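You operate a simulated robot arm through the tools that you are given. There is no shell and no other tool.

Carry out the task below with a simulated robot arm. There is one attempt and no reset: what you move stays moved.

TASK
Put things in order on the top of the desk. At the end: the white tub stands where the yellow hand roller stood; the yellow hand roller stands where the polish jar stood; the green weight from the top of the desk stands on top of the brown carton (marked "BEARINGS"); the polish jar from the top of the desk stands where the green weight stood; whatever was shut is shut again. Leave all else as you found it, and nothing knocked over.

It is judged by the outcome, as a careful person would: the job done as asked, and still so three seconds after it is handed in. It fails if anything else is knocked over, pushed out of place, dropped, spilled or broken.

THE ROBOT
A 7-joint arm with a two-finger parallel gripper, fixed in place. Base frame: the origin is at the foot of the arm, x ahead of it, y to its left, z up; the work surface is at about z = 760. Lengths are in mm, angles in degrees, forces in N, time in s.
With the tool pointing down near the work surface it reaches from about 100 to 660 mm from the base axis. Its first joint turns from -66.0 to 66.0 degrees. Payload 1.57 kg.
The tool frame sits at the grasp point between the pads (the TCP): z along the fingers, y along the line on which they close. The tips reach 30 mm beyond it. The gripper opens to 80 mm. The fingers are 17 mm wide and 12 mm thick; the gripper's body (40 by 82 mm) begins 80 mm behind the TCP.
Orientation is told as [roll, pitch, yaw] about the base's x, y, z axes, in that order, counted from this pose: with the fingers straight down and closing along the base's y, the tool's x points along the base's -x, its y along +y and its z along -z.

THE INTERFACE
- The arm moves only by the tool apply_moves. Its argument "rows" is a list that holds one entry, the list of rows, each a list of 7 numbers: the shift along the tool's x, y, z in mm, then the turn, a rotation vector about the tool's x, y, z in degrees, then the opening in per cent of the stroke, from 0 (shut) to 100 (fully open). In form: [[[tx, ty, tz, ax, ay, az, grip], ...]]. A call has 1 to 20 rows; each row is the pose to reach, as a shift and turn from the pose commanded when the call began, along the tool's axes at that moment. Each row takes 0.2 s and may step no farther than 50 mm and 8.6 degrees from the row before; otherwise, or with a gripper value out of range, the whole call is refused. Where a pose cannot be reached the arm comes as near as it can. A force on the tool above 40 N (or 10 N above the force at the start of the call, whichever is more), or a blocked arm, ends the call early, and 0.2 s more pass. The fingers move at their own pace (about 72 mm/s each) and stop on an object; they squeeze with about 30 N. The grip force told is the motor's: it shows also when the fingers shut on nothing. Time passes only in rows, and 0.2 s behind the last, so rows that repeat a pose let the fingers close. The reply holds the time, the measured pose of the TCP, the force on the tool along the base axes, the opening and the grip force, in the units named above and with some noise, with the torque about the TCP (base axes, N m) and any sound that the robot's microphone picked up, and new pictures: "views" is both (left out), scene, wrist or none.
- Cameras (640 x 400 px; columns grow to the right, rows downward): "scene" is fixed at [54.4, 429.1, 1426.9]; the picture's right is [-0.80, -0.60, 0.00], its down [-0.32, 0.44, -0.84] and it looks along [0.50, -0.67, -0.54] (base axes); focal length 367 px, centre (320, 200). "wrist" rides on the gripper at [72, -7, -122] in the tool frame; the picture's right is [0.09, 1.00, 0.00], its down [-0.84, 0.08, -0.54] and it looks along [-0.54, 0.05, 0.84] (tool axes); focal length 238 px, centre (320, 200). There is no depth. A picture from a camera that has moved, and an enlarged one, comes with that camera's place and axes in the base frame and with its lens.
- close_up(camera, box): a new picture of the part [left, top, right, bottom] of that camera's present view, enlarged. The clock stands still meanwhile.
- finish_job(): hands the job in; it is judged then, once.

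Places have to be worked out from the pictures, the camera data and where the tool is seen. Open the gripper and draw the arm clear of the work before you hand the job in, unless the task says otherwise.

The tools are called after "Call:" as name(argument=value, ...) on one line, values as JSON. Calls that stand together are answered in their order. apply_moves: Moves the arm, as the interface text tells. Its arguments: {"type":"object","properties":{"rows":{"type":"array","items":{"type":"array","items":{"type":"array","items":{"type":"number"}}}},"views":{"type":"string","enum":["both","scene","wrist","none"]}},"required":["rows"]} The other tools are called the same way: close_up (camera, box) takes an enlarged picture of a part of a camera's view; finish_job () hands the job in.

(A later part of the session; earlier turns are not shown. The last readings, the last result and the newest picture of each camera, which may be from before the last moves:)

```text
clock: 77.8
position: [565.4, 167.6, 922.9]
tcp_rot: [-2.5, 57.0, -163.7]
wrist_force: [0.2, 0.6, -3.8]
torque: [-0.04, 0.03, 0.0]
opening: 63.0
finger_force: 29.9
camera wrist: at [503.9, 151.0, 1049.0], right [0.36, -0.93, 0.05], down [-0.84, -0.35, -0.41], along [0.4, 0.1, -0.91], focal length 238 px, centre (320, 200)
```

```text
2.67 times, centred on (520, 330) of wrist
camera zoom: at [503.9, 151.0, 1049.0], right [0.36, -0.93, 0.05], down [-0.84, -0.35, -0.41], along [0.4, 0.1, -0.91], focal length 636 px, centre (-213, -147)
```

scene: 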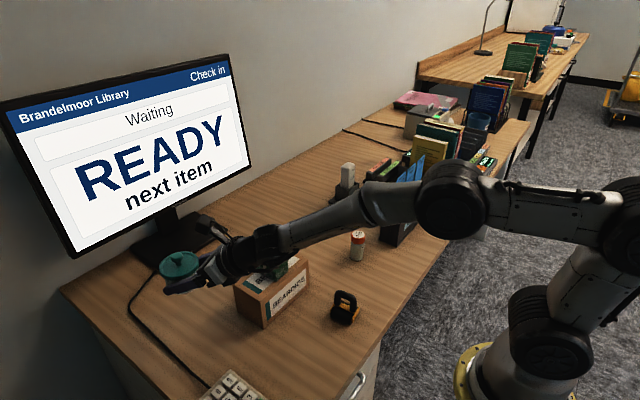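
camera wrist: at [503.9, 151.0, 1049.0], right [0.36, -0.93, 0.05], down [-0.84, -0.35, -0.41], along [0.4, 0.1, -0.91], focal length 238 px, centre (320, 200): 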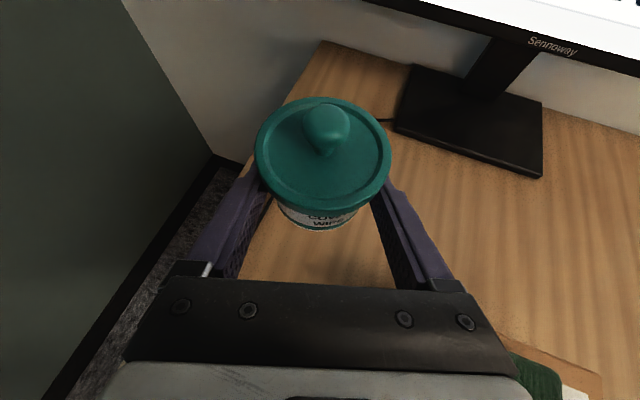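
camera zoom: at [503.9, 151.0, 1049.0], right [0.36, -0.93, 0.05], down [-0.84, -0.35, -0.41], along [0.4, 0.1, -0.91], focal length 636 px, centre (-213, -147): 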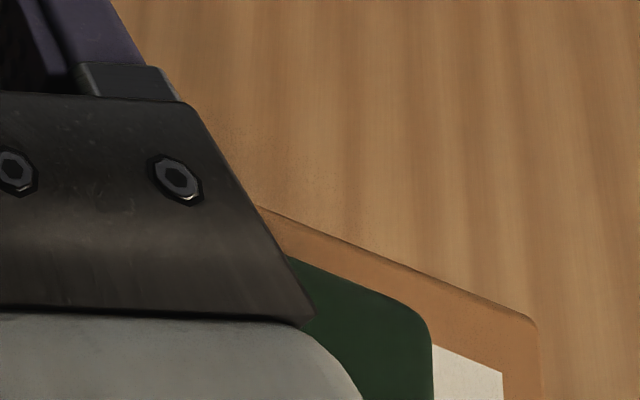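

Predicted clearance between hand and carton side is only ~10 mm, so I'll set the tub ~4 mm further left than the exact centre for safety. First I lower 70 mm (hand still above the carton) with that correction, and look.

Call:
apply_moves(rows=[[[-8.85, -1.71, 4.82, 0, 0, 0, 60], [-26.08, -3.18, 15.07, 0, 0, 0, 60], [-42.86, -2.7, 25.96, 0, 0, 0, 60], [-55.43, -2.35, 34.1, 0, 0, 0, 60], [-59.63, -2.23, 36.84, 0, 0, 0, 60], [-59.63, -2.23, 36.84, 0, 0, 0, 60]]], views="both")

Call:
close_up(camera="scene", box=[160, 225, 320, 335])

Call:
close_up(camera="wrist", box=[400, 220, 640, 400])

```text
clock: 79.2
position: [563.5, 168.3, 852.5]
tcp_rot: [-2.8, 56.8, -163.7]
wrist_force: [-0.3, -0.8, -4.9]
torque: [-0.03, 0.06, 0.05]
opening: 63.0
finger_force: 29.6
camera wrist: at [502.3, 151.6, 979.7], right [0.37, -0.93, 0.05], down [-0.84, -0.35, -0.41], along [0.4, 0.11, -0.91], focal length 238 px, centre (320, 200)
```

scene: 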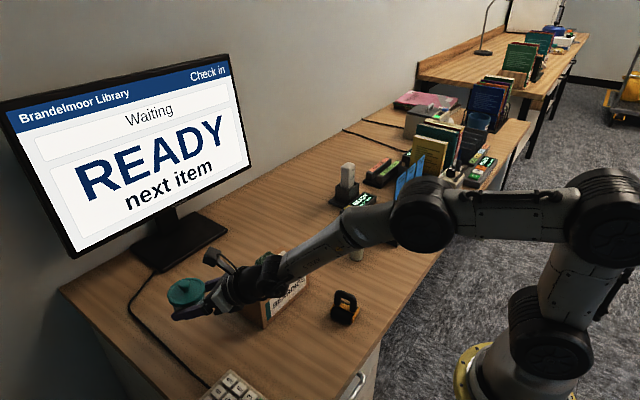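
wrist: 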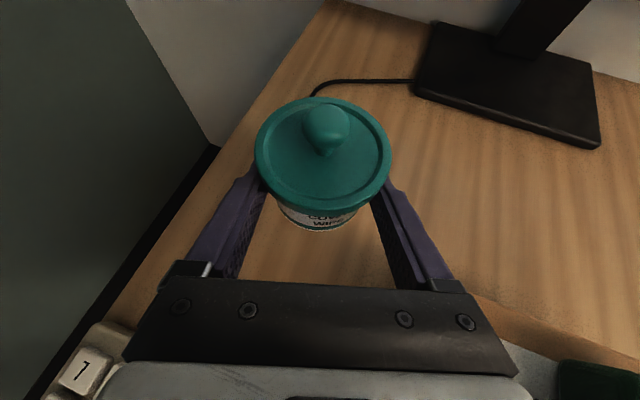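

```text
3.64 times, centred on (240, 280) of scene
camera zoom: at [54.4, 429.2, 1426.9], right [-0.8, -0.6, 0.0], down [-0.32, 0.44, -0.84], along [0.5, -0.67, -0.54], focal length 1335 px, centre (611, -91)
```

zoom: 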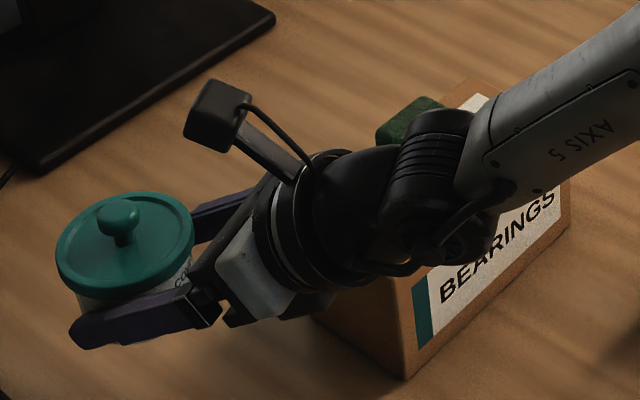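

```text
2.22 times, centred on (520, 310) of wrist
camera zoom: at [502.3, 151.6, 979.7], right [0.37, -0.93, 0.05], down [-0.84, -0.35, -0.41], along [0.4, 0.11, -0.91], focal length 530 px, centre (-124, -44)
```

zoom: 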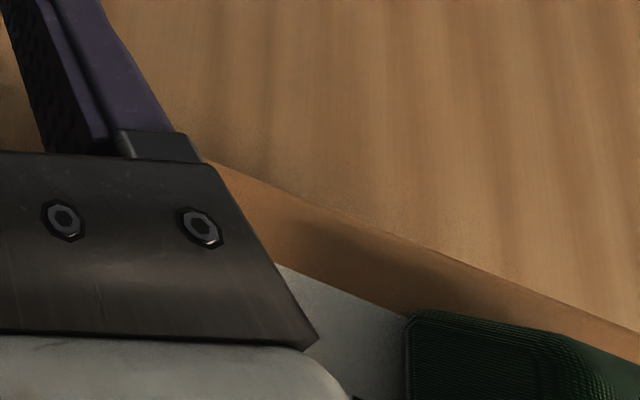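

Tub is now at about (577.6,172). I shift 2–3 mm further left and lower another 40 mm, which brings the hand just level with the carton top.

Call:
apply_moves(rows=[[[-6.4, -2.4, 3.9, 0, 0, 0, 60], [-12.8, -2.3, 7.95, 0, 0, 0, 60], [-25.4, -1.9, 16.1, 0, 0, 0, 60], [-33.7, -1.7, 21.6, 0, 0, 0, 60], [-33.7, -1.7, 21.6, 0, 0, 0, 60]]], views="both")

Call:
close_up(camera="scene", box=[160, 235, 320, 345])

```text
clock: 80.4
position: [568.2, 162.0, 816.7]
tcp_rot: [-2.9, 56.8, -163.8]
wrist_force: [0.4, 0.0, -5.0]
torque: [-0.01, 0.06, 0.02]
opening: 63.0
finger_force: 29.7
out of reach, approached as far as the arm can: row 1, 2, 3, 4, 5
camera wrist: at [507.8, 145.8, 942.5], right [0.37, -0.93, 0.05], down [-0.84, -0.35, -0.41], along [0.39, 0.11, -0.91], focal length 238 px, centre (320, 200)
```

scene: 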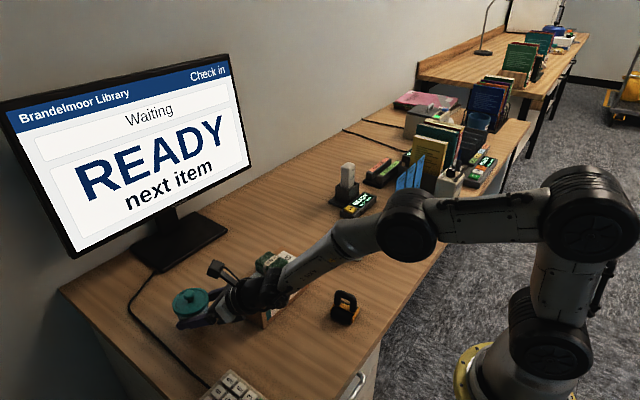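
wrist: 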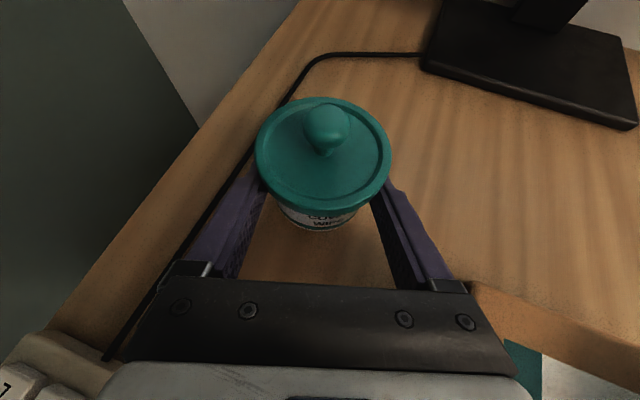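

```text
3.64 times, centred on (240, 290) of scene
camera zoom: at [54.4, 429.2, 1426.9], right [-0.8, -0.6, 0.0], down [-0.32, 0.44, -0.84], along [0.5, -0.67, -0.54], focal length 1335 px, centre (611, -127)
```

zoom: 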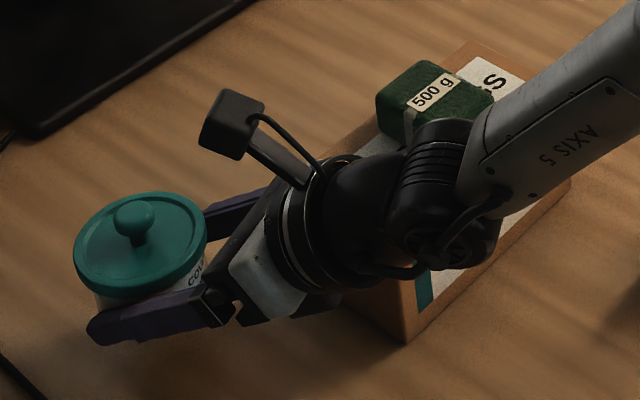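

The arm drifts out of reach here (wrist-twist limit), bringing the hand too close to the carton. Rather than force it, I lift again and set the tub down at a free interim spot near (505,172), to regrip it from the other side.

Call:
apply_moves(rows=[[[8.4, -0.3, -5.5, 0, 0, 0, 60], [25.1, -0.8, -16.4, 0, 0, 0, 60], [44.4, -1.5, -29, 0, 0, 0, 60], [36.4, -7, -40.9, 1.26, -0.04, -0.82, 60], [26.4, -13.8, -55.8, 2.83, -0.09, -1.85, 60], [16.5, -20.6, -70.7, 4.4, -0.15, -2.87, 60], [8.5, -26.1, -82.6, 5.65, -0.19, -3.69, 60], [4.5, -28.8, -88.6, 6.28, -0.21, -4.1, 60], [4.5, -28.8, -88.6, 6.28, -0.21, -4.1, 60]]], views="both")

Call:
close_up(camera="scene", box=[160, 235, 340, 355])

```text
clock: 82.4
position: [490.3, 166.6, 867.3]
tcp_rot: [-2.3, 57.0, -156.2]
wrist_force: [0.5, 0.2, -4.3]
torque: [-0.03, 0.04, 0.02]
opening: 62.8
finger_force: 29.5
camera wrist: at [431.5, 143.6, 993.9], right [0.48, -0.88, 0.05], down [-0.79, -0.46, -0.41], along [0.38, 0.15, -0.91], focal length 238 px, centre (320, 200)
```

scene: 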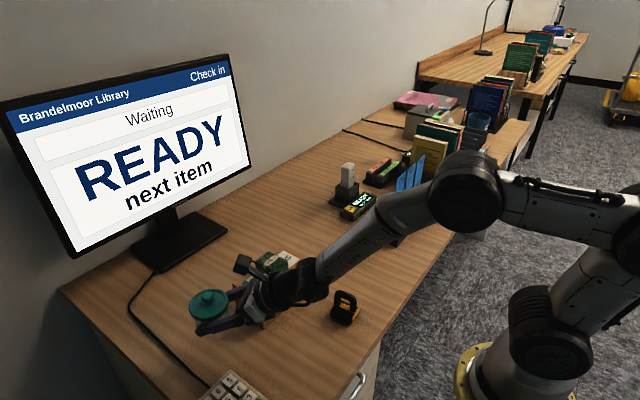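
wrist: 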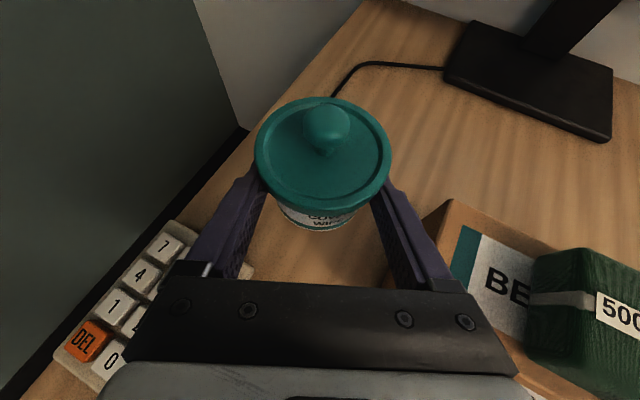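

```text
3.33 times, centred on (250, 295) of scene
camera zoom: at [54.4, 429.2, 1426.9], right [-0.8, -0.6, 0.0], down [-0.32, 0.44, -0.84], along [0.5, -0.67, -0.54], focal length 1224 px, centre (553, -117)
```

zoom: 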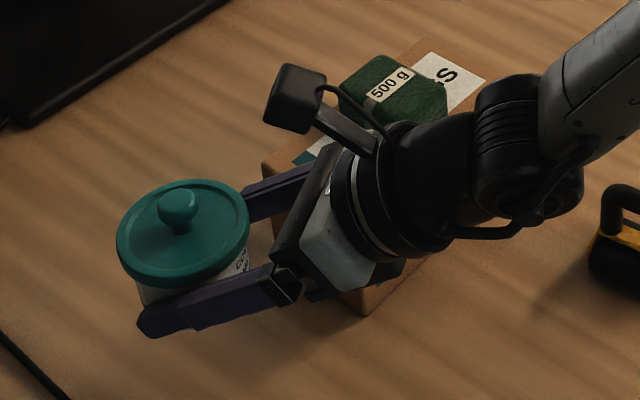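

Reached without trouble; the tub is at about (504,172). I lower to just above the desk, shifting 5 mm left to stay clear of the carton corner.

Call:
apply_moves(rows=[[[-12.05, -1.92, 9.1, 0, 0, 0, 60], [-28.25, -3.74, 20.92, 0, 0, 0, 60], [-45.03, -3.3, 31.8, 0, 0, 0, 60], [-55.93, -3.02, 38.87, 0, 0, 0, 60], [-60.96, -2.89, 42.14, 0, 0, 0, 60], [-60.96, -2.89, 42.14, 0, 0, 0, 60]]], views="both")

Call:
close_up(camera="scene", box=[160, 265, 320, 385])

```text
clock: 83.8
position: [491.5, 170.6, 793.4]
tcp_rot: [-2.2, 56.8, -156.2]
wrist_force: [0.7, -0.3, -4.2]
torque: [-0.08, 0.05, -0.01]
opening: 62.7
finger_force: 30.1
camera wrist: at [432.2, 148.4, 920.4], right [0.48, -0.88, 0.06], down [-0.79, -0.46, -0.41], along [0.38, 0.15, -0.91], focal length 238 px, centre (320, 200)
```

scene: 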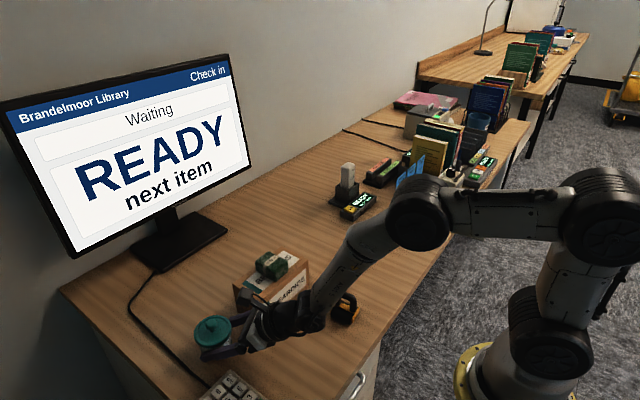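
wrist: 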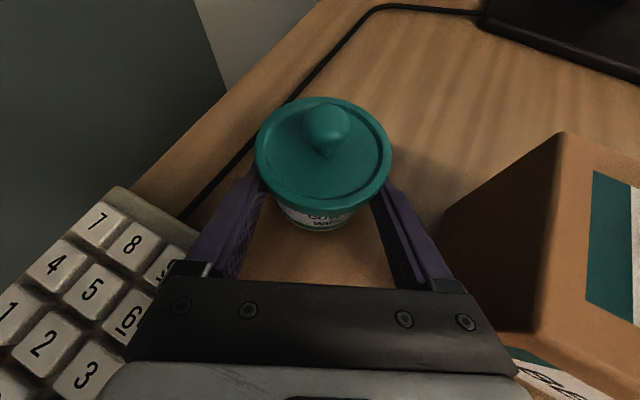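

```text
3.33 times, centred on (240, 325) of scene
camera zoom: at [54.4, 429.2, 1426.9], right [-0.8, -0.6, 0.0], down [-0.32, 0.44, -0.84], along [0.5, -0.67, -0.54], focal length 1224 px, centre (587, -217)
```

zoom: 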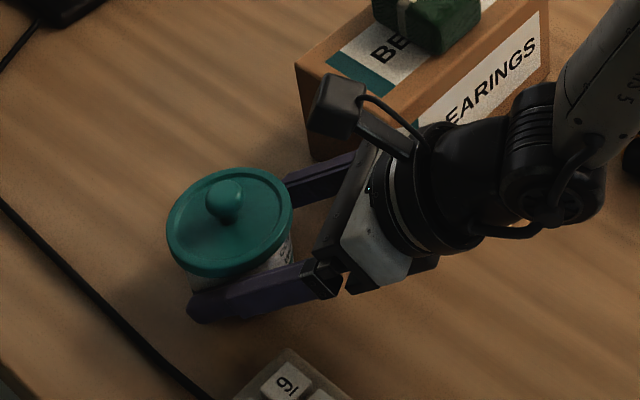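

Clear of carton and keypad. I creep down the last millimetres watching the force.

Call:
apply_moves(rows=[[[-1.26, 0.03, 0.82, 0, 0, 0, 60], [-2.52, 0.07, 1.63, 0, 0, 0, 60], [-3.35, 0.09, 2.18, 0, 0, 0, 60], [-3.35, 0.09, 2.18, 0, 0, 0, 60]]], views="none")

```text
clock: 84.8
position: [490.8, 171.9, 789.3]
tcp_rot: [-2.3, 56.8, -156.2]
wrist_force: [0.0, 0.1, -3.6]
torque: [-0.02, 0.06, 0.0]
opening: 62.9
finger_force: 29.9
```

Call:
apply_moves(rows=[[[-0.84, 0.02, 0.54, 0, 0, 0, 60], [-1.26, 0.03, 0.82, 0, 0, 0, 60], [-1.26, 0.03, 0.82, 0, 0, 0, 60]]], views="none")

```text
clock: 85.6
position: [491.5, 171.6, 787.9]
tcp_rot: [-2.3, 56.8, -156.3]
wrist_force: [0.4, 0.5, -4.1]
torque: [-0.01, 0.03, 0.0]
opening: 62.8
finger_force: 30.0
```

Call:
apply_moves(rows=[[[-0.84, 0.02, 0.54, 0, 0, 0, 60], [-0.84, 0.02, 0.54, 0, 0, 0, 60]]], views="none")

```text
clock: 86.2
position: [490.5, 172.0, 787.9]
tcp_rot: [-2.2, 56.9, -156.2]
wrist_force: [-0.8, 1.4, 0.7]
torque: [0.1, -0.06, 0.08]
opening: 63.1
finger_force: 30.1
```

The desk now carries the tub (force 0.7 N). Opening gently to about 74 mm.

Call:
apply_moves(rows=[[[0, 0, 0, 0, 0, 0, 80], [0, 0, 0, 0, 0, 0, 84], [0, 0, 0, 0, 0, 0, 88], [0, 0, 0, 0, 0, 0, 93], [0, 0, 0, 0, 0, 0, 93]]], views="both")

Call:
close_up(camera="scene", box=[160, 265, 320, 385])

Call:
close_up(camera="wrist", box=[220, 60, 420, 260])

```text
clock: 87.4
position: [491.4, 171.1, 787.8]
tcp_rot: [-2.3, 56.9, -156.3]
wrist_force: [-0.4, 0.9, 0.2]
torque: [-0.01, 0.0, 0.04]
opening: 74.5
finger_force: 0.0
camera wrist: at [432.1, 147.9, 913.4], right [0.48, -0.88, 0.06], down [-0.79, -0.46, -0.41], along [0.38, 0.15, -0.91], focal length 238 px, centre (320, 200)
```

scene: 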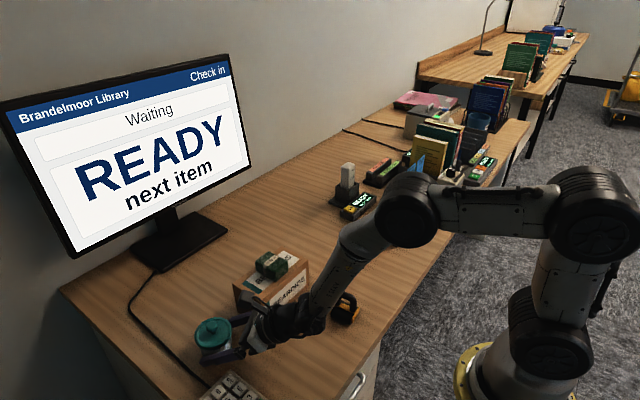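
wrist: 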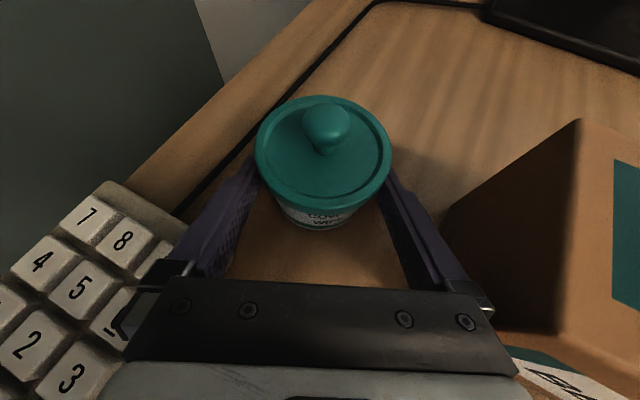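

```text
3.33 times, centred on (240, 325) of scene
camera zoom: at [54.4, 429.1, 1426.9], right [-0.8, -0.6, 0.0], down [-0.32, 0.44, -0.84], along [0.5, -0.67, -0.54], focal length 1224 px, centre (587, -217)
```

zoom: 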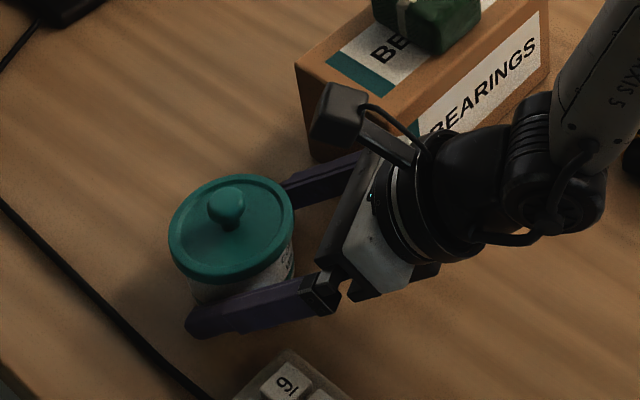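

```text
2.00 times, centred on (320, 160) of wrist
camera zoom: at [432.1, 147.9, 913.4], right [0.48, -0.88, 0.06], down [-0.79, -0.46, -0.41], along [0.38, 0.15, -0.91], focal length 477 px, centre (320, 280)
```

zoom: 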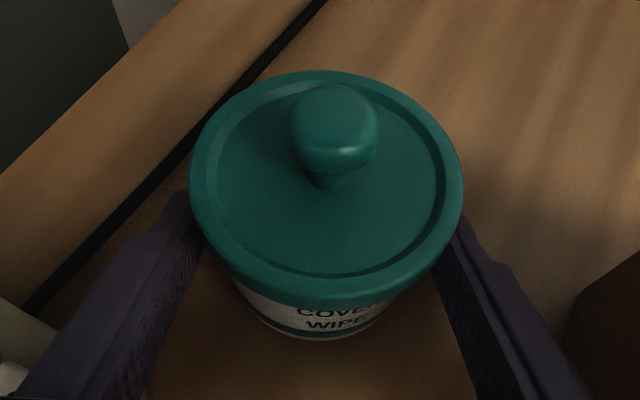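

The tub stands freely at about (504,177). I back the fingers out along their axis and rise.

Call:
apply_moves(rows=[[[0, 0, -10, 0, 0, 0, 93], [0, 0, -25, 0, 0, 0, 93], [0, 0, -45, 0, 0, 0, 93], [0, 0, -65, 0, 0, 0, 93], [16.8, 0, -76, 0, 0, 0, 93], [42, -1, -92, 0, 0, 0, 93], [75, -2, -114, 0, 0, 0, 93], [75, -2, -114, 0, 0, 0, 93]]], views="both")

```text
clock: 89.2
position: [440.5, 145.9, 913.3]
tcp_rot: [-2.3, 56.8, -156.2]
wrist_force: [0.2, -0.3, 0.6]
torque: [-0.01, 0.02, 0.05]
opening: 74.3
finger_force: 0.1
camera wrist: at [382.6, 122.8, 1039.1], right [0.48, -0.88, 0.06], down [-0.79, -0.46, -0.41], along [0.38, 0.15, -0.91], focal length 238 px, centre (320, 200)
```

scene: 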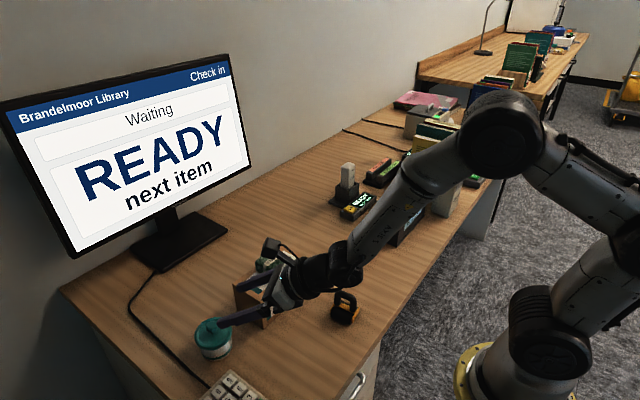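
wrist: 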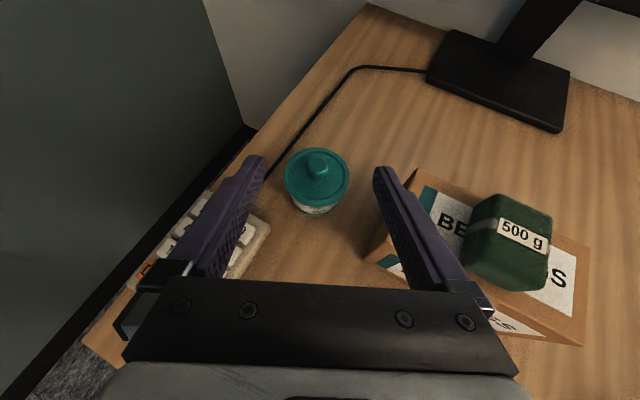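

Out and clear. Now I bring the tool upright and higher, so that I can unwind the wrist to the other side.

Call:
apply_moves(rows=[[[9.5, 5, -11, 0, -8.2, 0, 93], [19, 10, -22, 0, -16.4, 0, 93], [28.5, 15, -33, 0, -24.6, 0, 93], [38, 20, -44, 0, -32.8, 0, 93], [47.5, 25, -55, 0, -41, 0, 93], [57, 30, -66, 0, -49.2, 0, 93], [66.3, 35, -77.5, 0, -56.8, 0, 93], [66.3, 35, -77.5, 0, -56.8, 0, 93]]], views="none")

```text
clock: 91.0
position: [431.8, 101.3, 1011.2]
tcp_rot: [-1.2, 0.0, -154.3]
wrist_force: [-0.4, 0.3, 0.5]
torque: [-0.02, -0.02, -0.02]
opening: 74.6
finger_force: 0.0
out of reach, approached as far as the arm can: row 4
```

Upright again. I unwind the wrist by +168°.

Call:
apply_moves(rows=[[[0, 0, 0, 0, 0, -8.4, 100], [0, 0, 0, 0, 0, -16.8, 100], [0, 0, 0, 0, 0, -25.2, 100], [0, 0, 0, 0, 0, -33.6, 100], [0, 0, 0, 0, 0, -42, 100], [0, 0, 0, 0, 0, -50.4, 100], [0, 0, 0, 0, 0, -58.8, 100], [0, 0, 0, 0, 0, -67.2, 100], [0, 0, 0, 0, 0, -75.6, 100], [0, 0, 0, 0, 0, -84, 100], [0, 0, 0, 0, 0, -92.4, 100], [0, 0, 0, 0, 0, -100.8, 100], [0, 0, 0, 0, 0, -109.2, 100], [0, 0, 0, 0, 0, -117.6, 100], [0, 0, 0, 0, 0, -126, 100], [0, 0, 0, 0, 0, -134.4, 100], [0, 0, 0, 0, 0, -142.8, 100], [0, 0, 0, 0, 0, -151.2, 100], [0, 0, 0, 0, 0, -159.6, 100], [0, 0, 0, 0, 0, -168, 100]]], views="both")

Call:
close_up(camera="scene", box=[160, 220, 400, 380])

```text
clock: 95.2
position: [431.0, 101.6, 1008.8]
tcp_rot: [1.2, 0.2, 13.9]
wrist_force: [-0.2, 0.3, -0.4]
torque: [0.01, 0.0, -0.01]
opening: 80.1
finger_force: 0.0
camera wrist: at [364.4, 75.8, 1130.7], right [-0.33, 0.94, 0.02], down [0.8, 0.26, 0.54], along [0.51, 0.2, -0.84], focal length 238 px, centre (320, 200)
```

scene: 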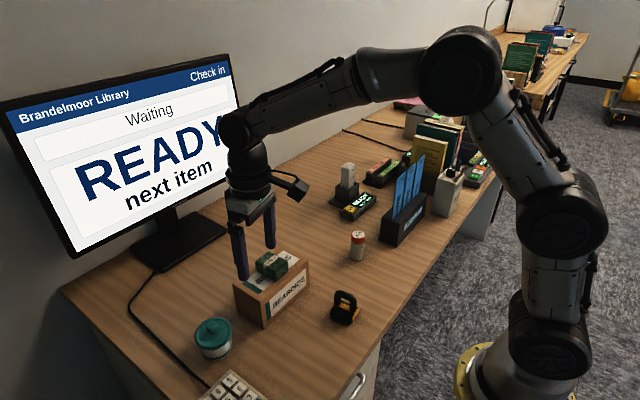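
wrist: 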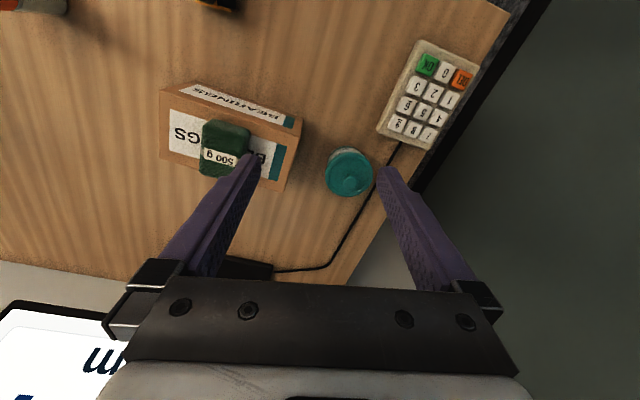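

```text
2.50 times, centred on (280, 300) of scene
camera zoom: at [54.4, 429.1, 1426.9], right [-0.8, -0.6, 0.0], down [-0.32, 0.44, -0.84], along [0.5, -0.67, -0.54], focal length 918 px, centre (420, -50)
```

zoom: 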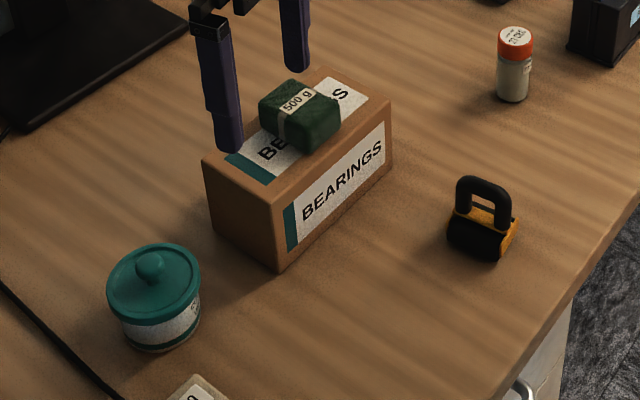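

All items stand properly. I keep unwinding another +166° so that the camera is again on the outer side but the wrist is on its other limit.

Call:
apply_moves(rows=[[[0, 0, 0, 0, 0, -8.3, 100], [0, 0, 0, 0, 0, -16.6, 100], [0, 0, 0, 0, 0, -24.9, 100], [0, 0, 0, 0, 0, -33.2, 100], [0, 0, 0, 0, 0, -41.5, 100], [0, 0, 0, 0, 0, -49.8, 100], [0, 0, 0, 0, 0, -58.1, 100], [0, 0, 0, 0, 0, -66.4, 100], [0, 0, 0, 0, 0, -74.7, 100], [0, 0, 0, 0, 0, -83, 100], [0, 0, 0, 0, 0, -91.3, 100], [0, 0, 0, 0, 0, -99.6, 100], [0, 0, 0, 0, 0, -107.9, 100], [0, 0, 0, 0, 0, -116.2, 100], [0, 0, 0, 0, 0, -124.5, 100], [0, 0, 0, 0, 0, -132.8, 100], [0, 0, 0, 0, 0, -141.1, 100], [0, 0, 0, 0, 0, -149.4, 100], [0, 0, 0, 0, 0, -157.7, 100], [0, 0, 0, 0, 0, -166, 100]]], views="none")

```text
clock: 99.4
position: [431.4, 102.4, 1011.1]
tcp_rot: [-1.3, -0.6, 179.9]
wrist_force: [0.1, -0.2, 0.1]
torque: [0.02, 0.02, 0.02]
opening: 79.9
finger_force: 0.0
```

No limit hit. Now I lean the tool forward to 57° with heading straight along x, moving toward a point behind the tub at a safe height.

Call:
apply_moves(rows=[[[-2.5, -10.7, 13, -0.17, 8.23, -0.09, 100], [-5, -21.4, 26, -0.34, 16.46, -0.18, 100], [-7.5, -32.1, 39, -0.51, 24.7, -0.28, 100], [-10, -42.8, 52, -0.68, 32.9, -0.37, 100], [-12.5, -53.6, 65, -0.85, 41.1, -0.46, 100], [-15, -64.3, 78, -1.02, 49.4, -0.56, 100], [-17.8, -75.1, 91, -1.19, 57.6, -0.65, 100], [-17.8, -75.1, 91, -1.19, 57.6, -0.65, 100]]], views="both")

Call:
close_up(camera="wrist", box=[220, 60, 420, 240])

```text
clock: 101.2
position: [412.2, 179.2, 920.2]
tcp_rot: [0.0, 57.3, 179.9]
wrist_force: [0.5, 0.4, 0.0]
torque: [-0.01, 0.0, -0.02]
opening: 80.0
finger_force: 0.1
camera wrist: at [349.1, 186.4, 1046.2], right [0.05, -1.0, 0.08], down [-0.91, -0.07, -0.41], along [0.41, -0.05, -0.91], focal length 238 px, centre (320, 200)
```

scene: 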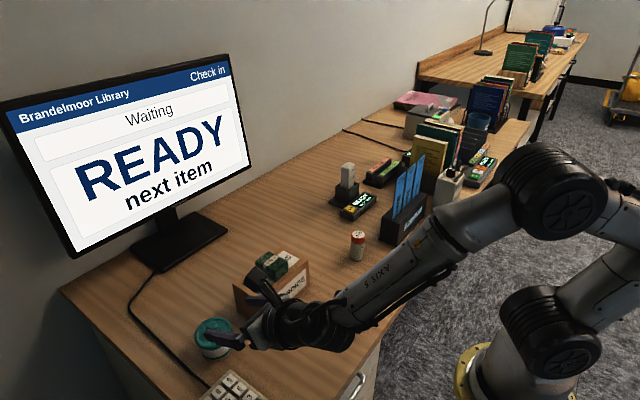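
wrist: 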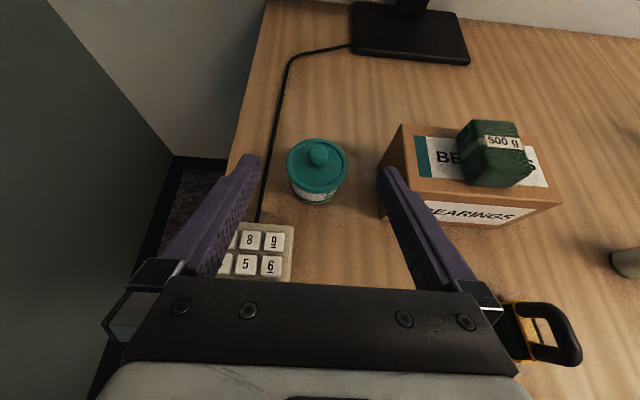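

```text
2.22 times, centred on (320, 150) of wrist
camera zoom: at [349.1, 186.4, 1046.2], right [0.05, -1.0, 0.08], down [-0.91, -0.07, -0.41], along [0.41, -0.05, -0.91], focal length 530 px, centre (320, 311)
```

zoom: 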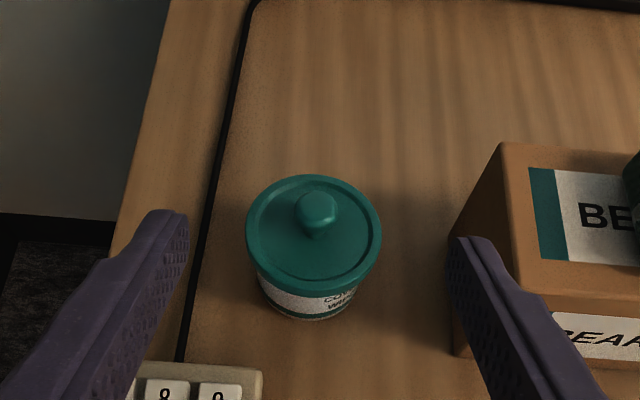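

Now the posture is exact (level, 57.3° lean, heading along x). The tub reads (504,179). I lower straight to the pre-approach point behind it.

Call:
apply_moves(rows=[[[-17.5, 0.2, 11.3, 0, 0, 0, 100], [-35, 0.4, 22.5, 0, 0, 0, 100], [-52.6, 0.4, 33.8, 0, 0, 0, 100], [-70.2, 0.4, 45.05, 0, 0, 0, 100], [-70.2, 0.4, 45.05, 0, 0, 0, 100]]], views="both")

Call:
close_up(camera="wrist", box=[220, 40, 420, 240])

Call:
close_up(camera="scene", box=[170, 260, 370, 390])

```text
clock: 102.4
position: [414.1, 178.4, 836.4]
tcp_rot: [0.2, 57.1, 179.9]
wrist_force: [0.5, -0.1, 0.1]
torque: [0.04, 0.02, 0.01]
opening: 79.7
finger_force: 0.0
camera wrist: at [349.4, 185.6, 961.8], right [0.05, -1.0, 0.08], down [-0.91, -0.07, -0.41], along [0.41, -0.05, -0.91], focal length 238 px, centre (320, 200)
```

scene: 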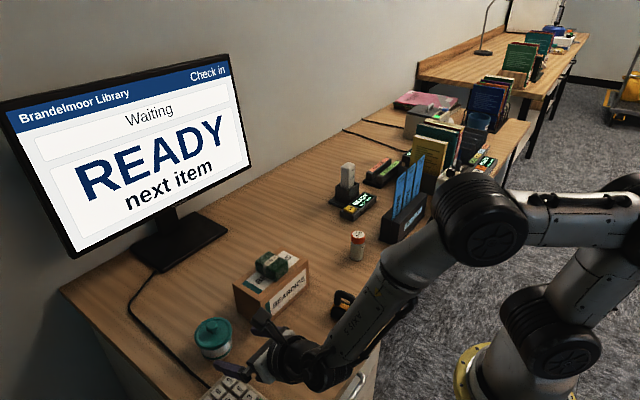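
wrist: 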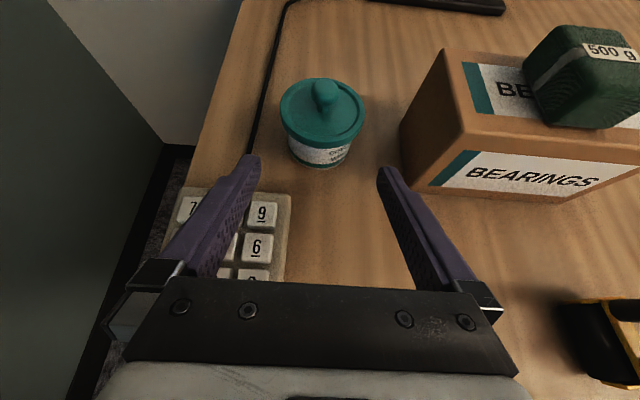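

```text
2.00 times, centred on (320, 140) of wrist
camera zoom: at [349.4, 185.6, 961.8], right [0.05, -1.0, 0.08], down [-0.91, -0.07, -0.41], along [0.41, -0.05, -0.91], focal length 477 px, centre (320, 320)
```

zoom: 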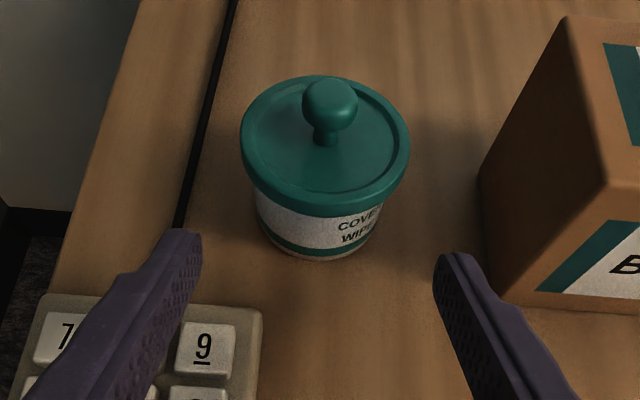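

```text
3.08 times, centred on (270, 325) of scene
camera zoom: at [54.4, 429.1, 1426.9], right [-0.8, -0.6, 0.0], down [-0.32, 0.44, -0.84], along [0.5, -0.67, -0.54], focal length 1130 px, centre (474, -185)
```

zoom: 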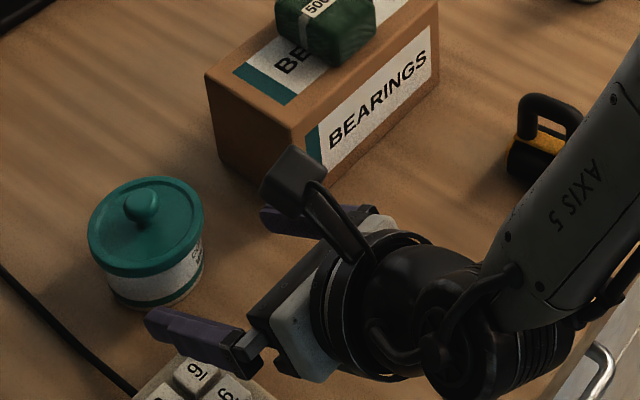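

The tub is 1–1.5 mm off the mid-plane; I correct and advance along the fingers in two stages.

Call:
apply_moves(rows=[[[0, -1.2, 15, 0, 0, 0, 100], [0, -1.2, 32, 0, 0, 0, 100], [0, -1.2, 48, 0, 0, 0, 100], [0, -1.2, 62, 0, 0, 0, 100], [0, -1.2, 62, 0, 0, 0, 100]]], views="both")

Call:
close_up(camera="wrist", box=[220, 60, 420, 260])

Call:
close_up(camera="scene", box=[170, 270, 330, 390])

```text
clock: 103.6
position: [466.2, 177.8, 802.9]
tcp_rot: [0.2, 57.1, 179.9]
wrist_force: [0.2, -0.5, 0.2]
torque: [0.0, 0.0, 0.01]
opening: 80.0
finger_force: 0.0
camera wrist: at [402.2, 186.9, 928.5], right [0.04, -1.0, 0.08], down [-0.91, -0.07, -0.41], along [0.41, -0.05, -0.91], focal length 238 px, centre (320, 200)
```

scene: 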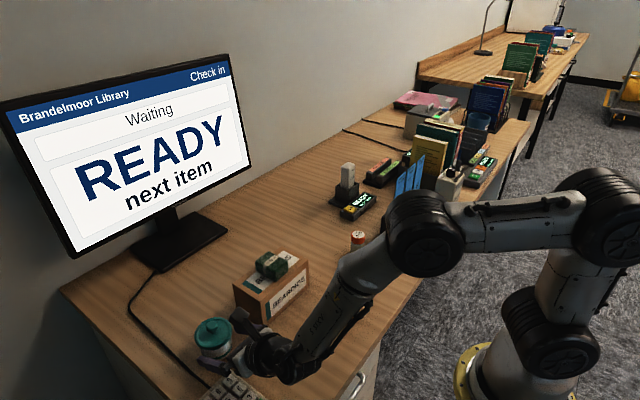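
wrist: 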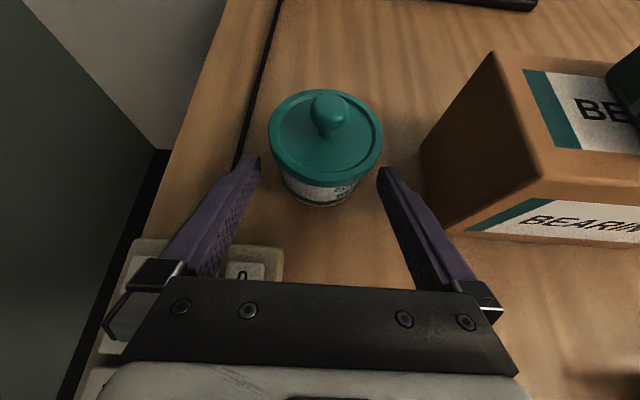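

```text
2.00 times, centred on (320, 160) of wrist
camera zoom: at [402.2, 186.9, 928.5], right [0.04, -1.0, 0.08], down [-0.91, -0.07, -0.41], along [0.41, -0.05, -0.91], focal length 477 px, centre (320, 280)
```

zoom: 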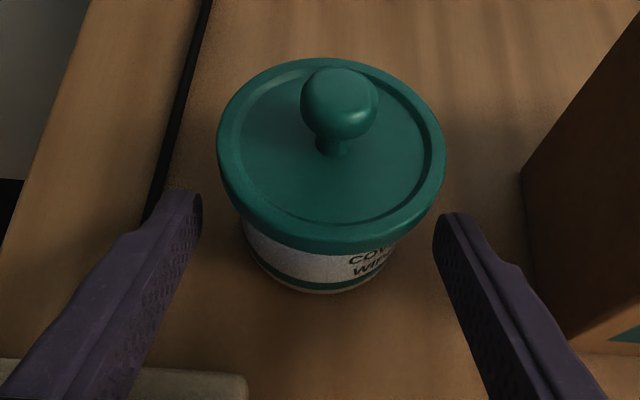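

```text
3.33 times, centred on (250, 330) of scene
camera zoom: at [54.4, 429.1, 1426.9], right [-0.8, -0.6, 0.0], down [-0.32, 0.44, -0.84], along [0.5, -0.67, -0.54], focal length 1224 px, centre (553, -233)
```

zoom: 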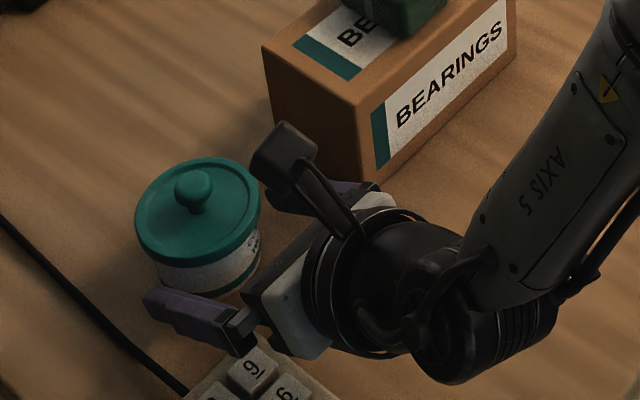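

Centred within a millimetre. Advance the last 27 mm and close gradually on the body.

Call:
apply_moves(rows=[[[0, 0.4, 8, 0, 0, 0, 100], [0, 0.4, 16, 0, 0, 0, 100], [0, 0.4, 23, 0, 0, 0, 100], [0, 0.4, 27.3, 0, 0, 0, 100], [0, 0.4, 27.3, 0, 0, 0, 100]]], views="both")

Call:
close_up(camera="wrist", box=[220, 60, 420, 260])

Call:
close_up(camera="scene", box=[170, 290, 290, 380])

```text
clock: 104.8
position: [490.1, 177.7, 788.7]
tcp_rot: [0.1, 57.1, 179.8]
wrist_force: [0.0, -0.5, 0.1]
torque: [0.01, 0.0, 0.01]
opening: 80.3
finger_force: 0.1
camera wrist: at [425.3, 185.2, 914.6], right [0.04, -1.0, 0.08], down [-0.91, -0.07, -0.41], along [0.41, -0.05, -0.91], focal length 238 px, centre (320, 200)
```

scene: 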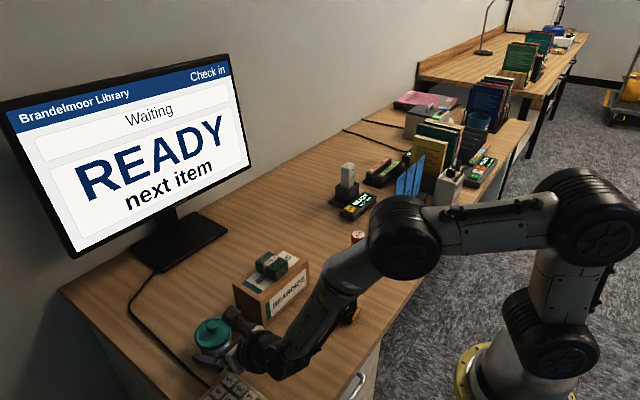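
wrist: 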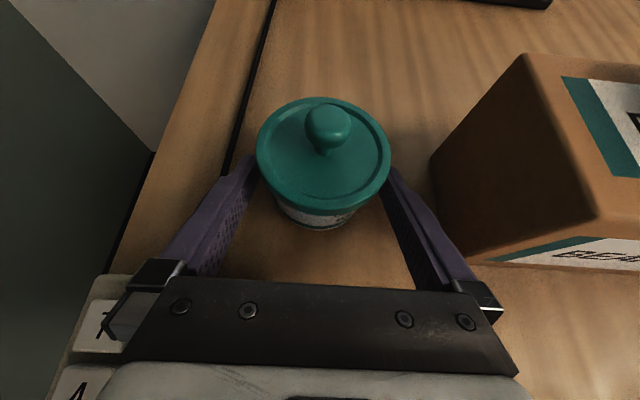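

```text
2.00 times, centred on (320, 160) of wrist
camera zoom: at [425.3, 185.2, 914.6], right [0.04, -1.0, 0.08], down [-0.91, -0.07, -0.41], along [0.41, -0.05, -0.91], focal length 477 px, centre (320, 280)
```

zoom: 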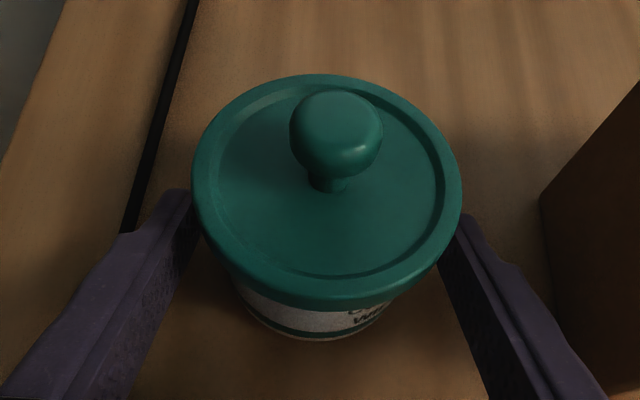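

```text
4.44 times, centred on (230, 335) of scene
camera zoom: at [54.4, 429.1, 1426.9], right [-0.8, -0.6, 0.0], down [-0.32, 0.44, -0.84], along [0.5, -0.67, -0.54], focal length 1632 px, centre (720, -400)
```

zoom: 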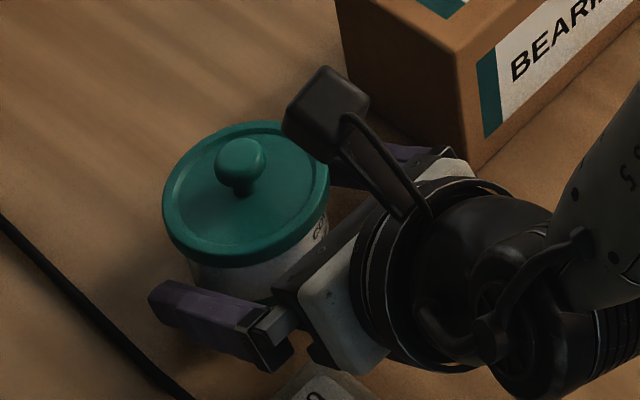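

Same geometry as the first grasp. Close gradually.

Call:
apply_moves(rows=[[[0, 0, 0, 0, 0, 0, 92], [0, 0, 0, 0, 0, 0, 86], [0, 0, 0, 0, 0, 0, 82], [0, 0, 0, 0, 0, 0, 78], [0, 0, 0, 0, 0, 0, 74], [0, 0, 0, 0, 0, 0, 68], [0, 0, 0, 0, 0, 0, 60], [0, 0, 0, 0, 0, 0, 60]]], views="none")

Call:
close_up(camera="wrist", box=[220, 60, 420, 260])

```text
clock: 106.6
position: [488.5, 178.0, 788.4]
tcp_rot: [0.2, 57.1, 179.9]
wrist_force: [-0.4, 1.9, -0.2]
torque: [0.1, -0.01, 0.01]
opening: 63.6
finger_force: 29.9
```

```text
2.00 times, centred on (320, 160) of wrist
camera zoom: at [425.2, 185.3, 914.8], right [0.04, -1.0, 0.08], down [-0.91, -0.07, -0.41], along [0.41, -0.05, -0.91], focal length 477 px, centre (320, 280)
```

zoom: 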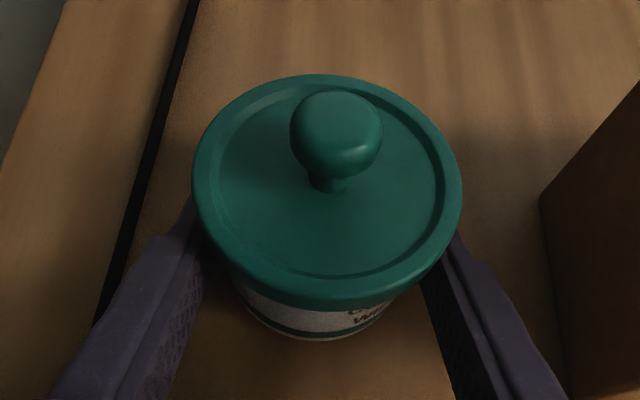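

Gripped (63.6 mm on the body). I lift 25 mm gently and check.

Call:
apply_moves(rows=[[[2.5, 0, -1.6, 0, 0, 0, 60], [6.7, 0, -4.3, 0, 0, 0, 60], [13.4, 0, -8.7, 0, 0, 0, 60], [21, 0, -13.6, 0, 0, 0, 60], [21, 0, -13.6, 0, 0, 0, 60]]], views="both")

Call:
close_up(camera="scene", box=[170, 280, 290, 370])

```text
clock: 107.8
position: [488.9, 178.3, 812.9]
tcp_rot: [0.2, 57.1, 179.8]
wrist_force: [-0.6, -1.3, -3.9]
torque: [-0.01, 0.06, -0.03]
opening: 63.2
finger_force: 30.0
camera wrist: at [424.9, 185.0, 939.9], right [0.04, -1.0, 0.08], down [-0.91, -0.07, -0.41], along [0.41, -0.05, -0.91], focal length 238 px, centre (320, 200)
```

scene: 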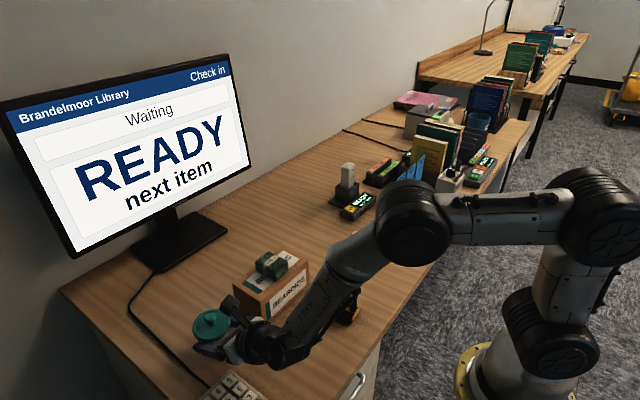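
wrist: 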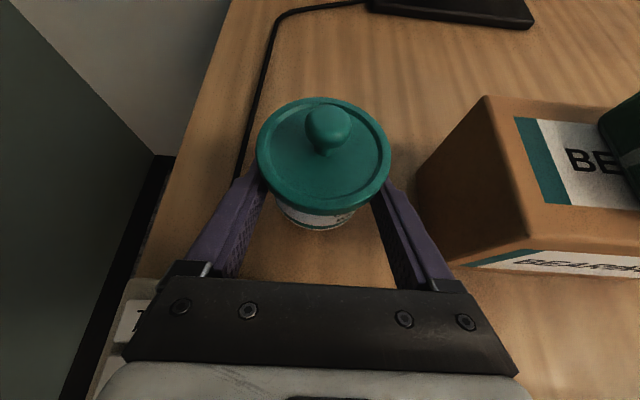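

```text
4.44 times, centred on (230, 325) of scene
camera zoom: at [54.4, 429.2, 1426.9], right [-0.8, -0.6, 0.0], down [-0.32, 0.44, -0.84], along [0.5, -0.67, -0.54], focal length 1632 px, centre (720, -356)
```

zoom: 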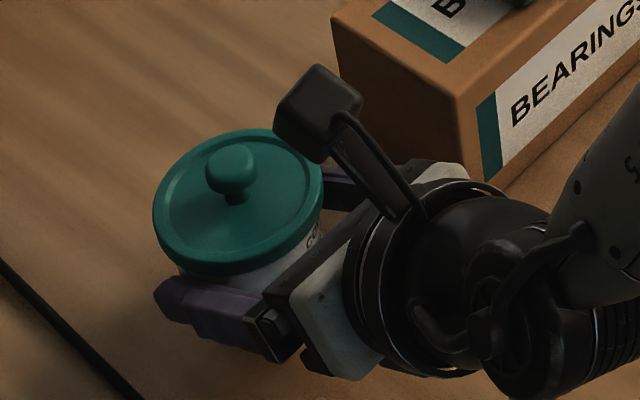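

Lifted cleanly. I carry it 73 mm forward and 7 mm right to the roller's former place.

Call:
apply_moves(rows=[[[3.2, 0.6, 4.9, 0, 0, 0, 60], [9.6, 1.8, 14.8, 0, 0, 0, 60], [17.5, 3.3, 27, 0, 0, 0, 60], [25.5, 4.8, 39.4, 0, 0, 0, 60], [33, 6.2, 51, 0, 0, 0, 60], [38, 7.2, 58.7, 0, 0, 0, 60], [39.8, 7.5, 61.5, 0, 0, 0, 60], [39.8, 7.5, 61.5, 0, 0, 0, 60]]], views="both")

Call:
close_up(camera="scene", box=[150, 255, 310, 365])

Call:
close_up(camera="wrist", box=[220, 60, 420, 260])

```text
clock: 109.6
position: [562.0, 170.2, 813.4]
tcp_rot: [0.1, 57.1, 179.8]
wrist_force: [-0.1, -0.9, -4.3]
torque: [0.01, 0.04, 0.0]
opening: 63.5
finger_force: 30.2
camera wrist: at [498.5, 178.2, 939.0], right [0.04, -1.0, 0.08], down [-0.91, -0.07, -0.41], along [0.41, -0.05, -0.91], focal length 238 px, centre (320, 200)
```

scene: 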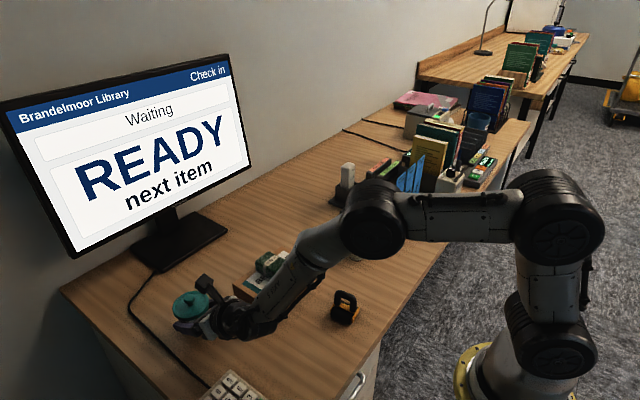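
wrist: 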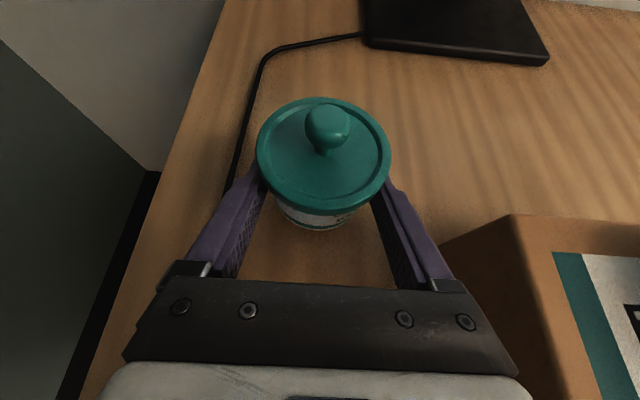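

```text
3.64 times, centred on (230, 310) of scene
camera zoom: at [54.5, 429.2, 1426.9], right [-0.8, -0.6, 0.0], down [-0.32, 0.44, -0.84], along [0.5, -0.67, -0.54], focal length 1335 px, centre (647, -200)
```

zoom: 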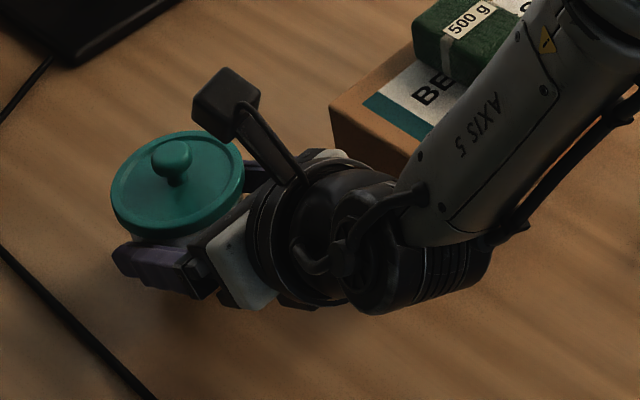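

```text
2.00 times, centred on (320, 160) of wrist
camera zoom: at [498.5, 178.2, 939.0], right [0.04, -1.0, 0.08], down [-0.91, -0.07, -0.41], along [0.41, -0.05, -0.91], focal length 477 px, centre (320, 280)
```

zoom: 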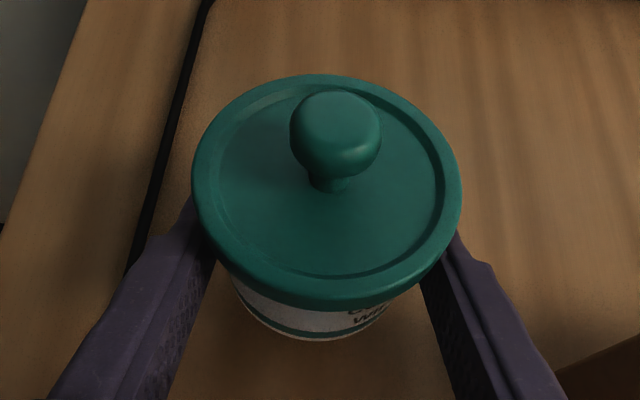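

In place above the roller's former spot, everything clear. Lower 21 mm, then creep.

Call:
apply_moves(rows=[[[-5.9, 0, 3.8, 0, 0, 0, 60], [-11.8, 0, 7.6, 0, 0, 0, 60], [-16, 0, 10.3, 0, 0, 0, 60], [-17.6, 0, 11.4, 0, 0, 0, 60], [-17.6, 0, 11.4, 0, 0, 0, 60]]], views="none")

Call:
close_up(camera="scene", box=[150, 265, 290, 365])

```text
clock: 110.8
position: [561.8, 170.1, 792.3]
tcp_rot: [0.3, 57.0, 179.9]
wrist_force: [1.1, 0.7, -4.3]
torque: [0.0, 0.04, 0.01]
opening: 63.6
finger_force: 30.2
```

```text
4.00 times, centred on (220, 315) of scene
camera zoom: at [54.4, 429.2, 1426.9], right [-0.8, -0.6, 0.0], down [-0.32, 0.44, -0.84], along [0.5, -0.67, -0.54], focal length 1469 px, centre (720, -260)
```

zoom: 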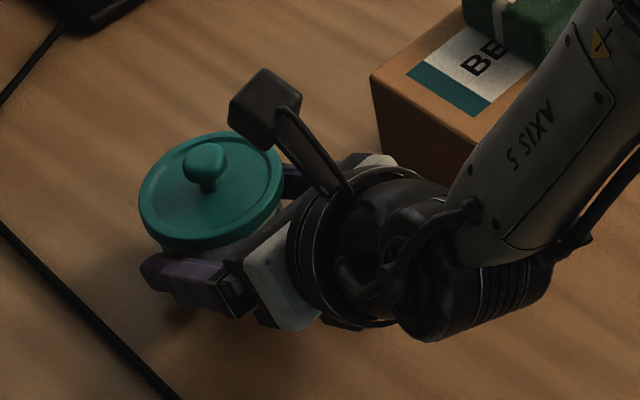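

Call:
apply_moves(rows=[[[-0.84, 0, 0.54, 0, 0, 0, 60], [-1.68, 0, 1.09, 0, 0, 0, 60], [-1.68, 0, 1.09, 0, 0, 0, 60]]], views="none")

```text
clock: 111.6
position: [562.1, 170.4, 789.7]
tcp_rot: [0.2, 57.1, 179.8]
wrist_force: [0.2, -0.2, -4.9]
torque: [-0.01, 0.07, 0.01]
opening: 63.7
finger_force: 30.2
```

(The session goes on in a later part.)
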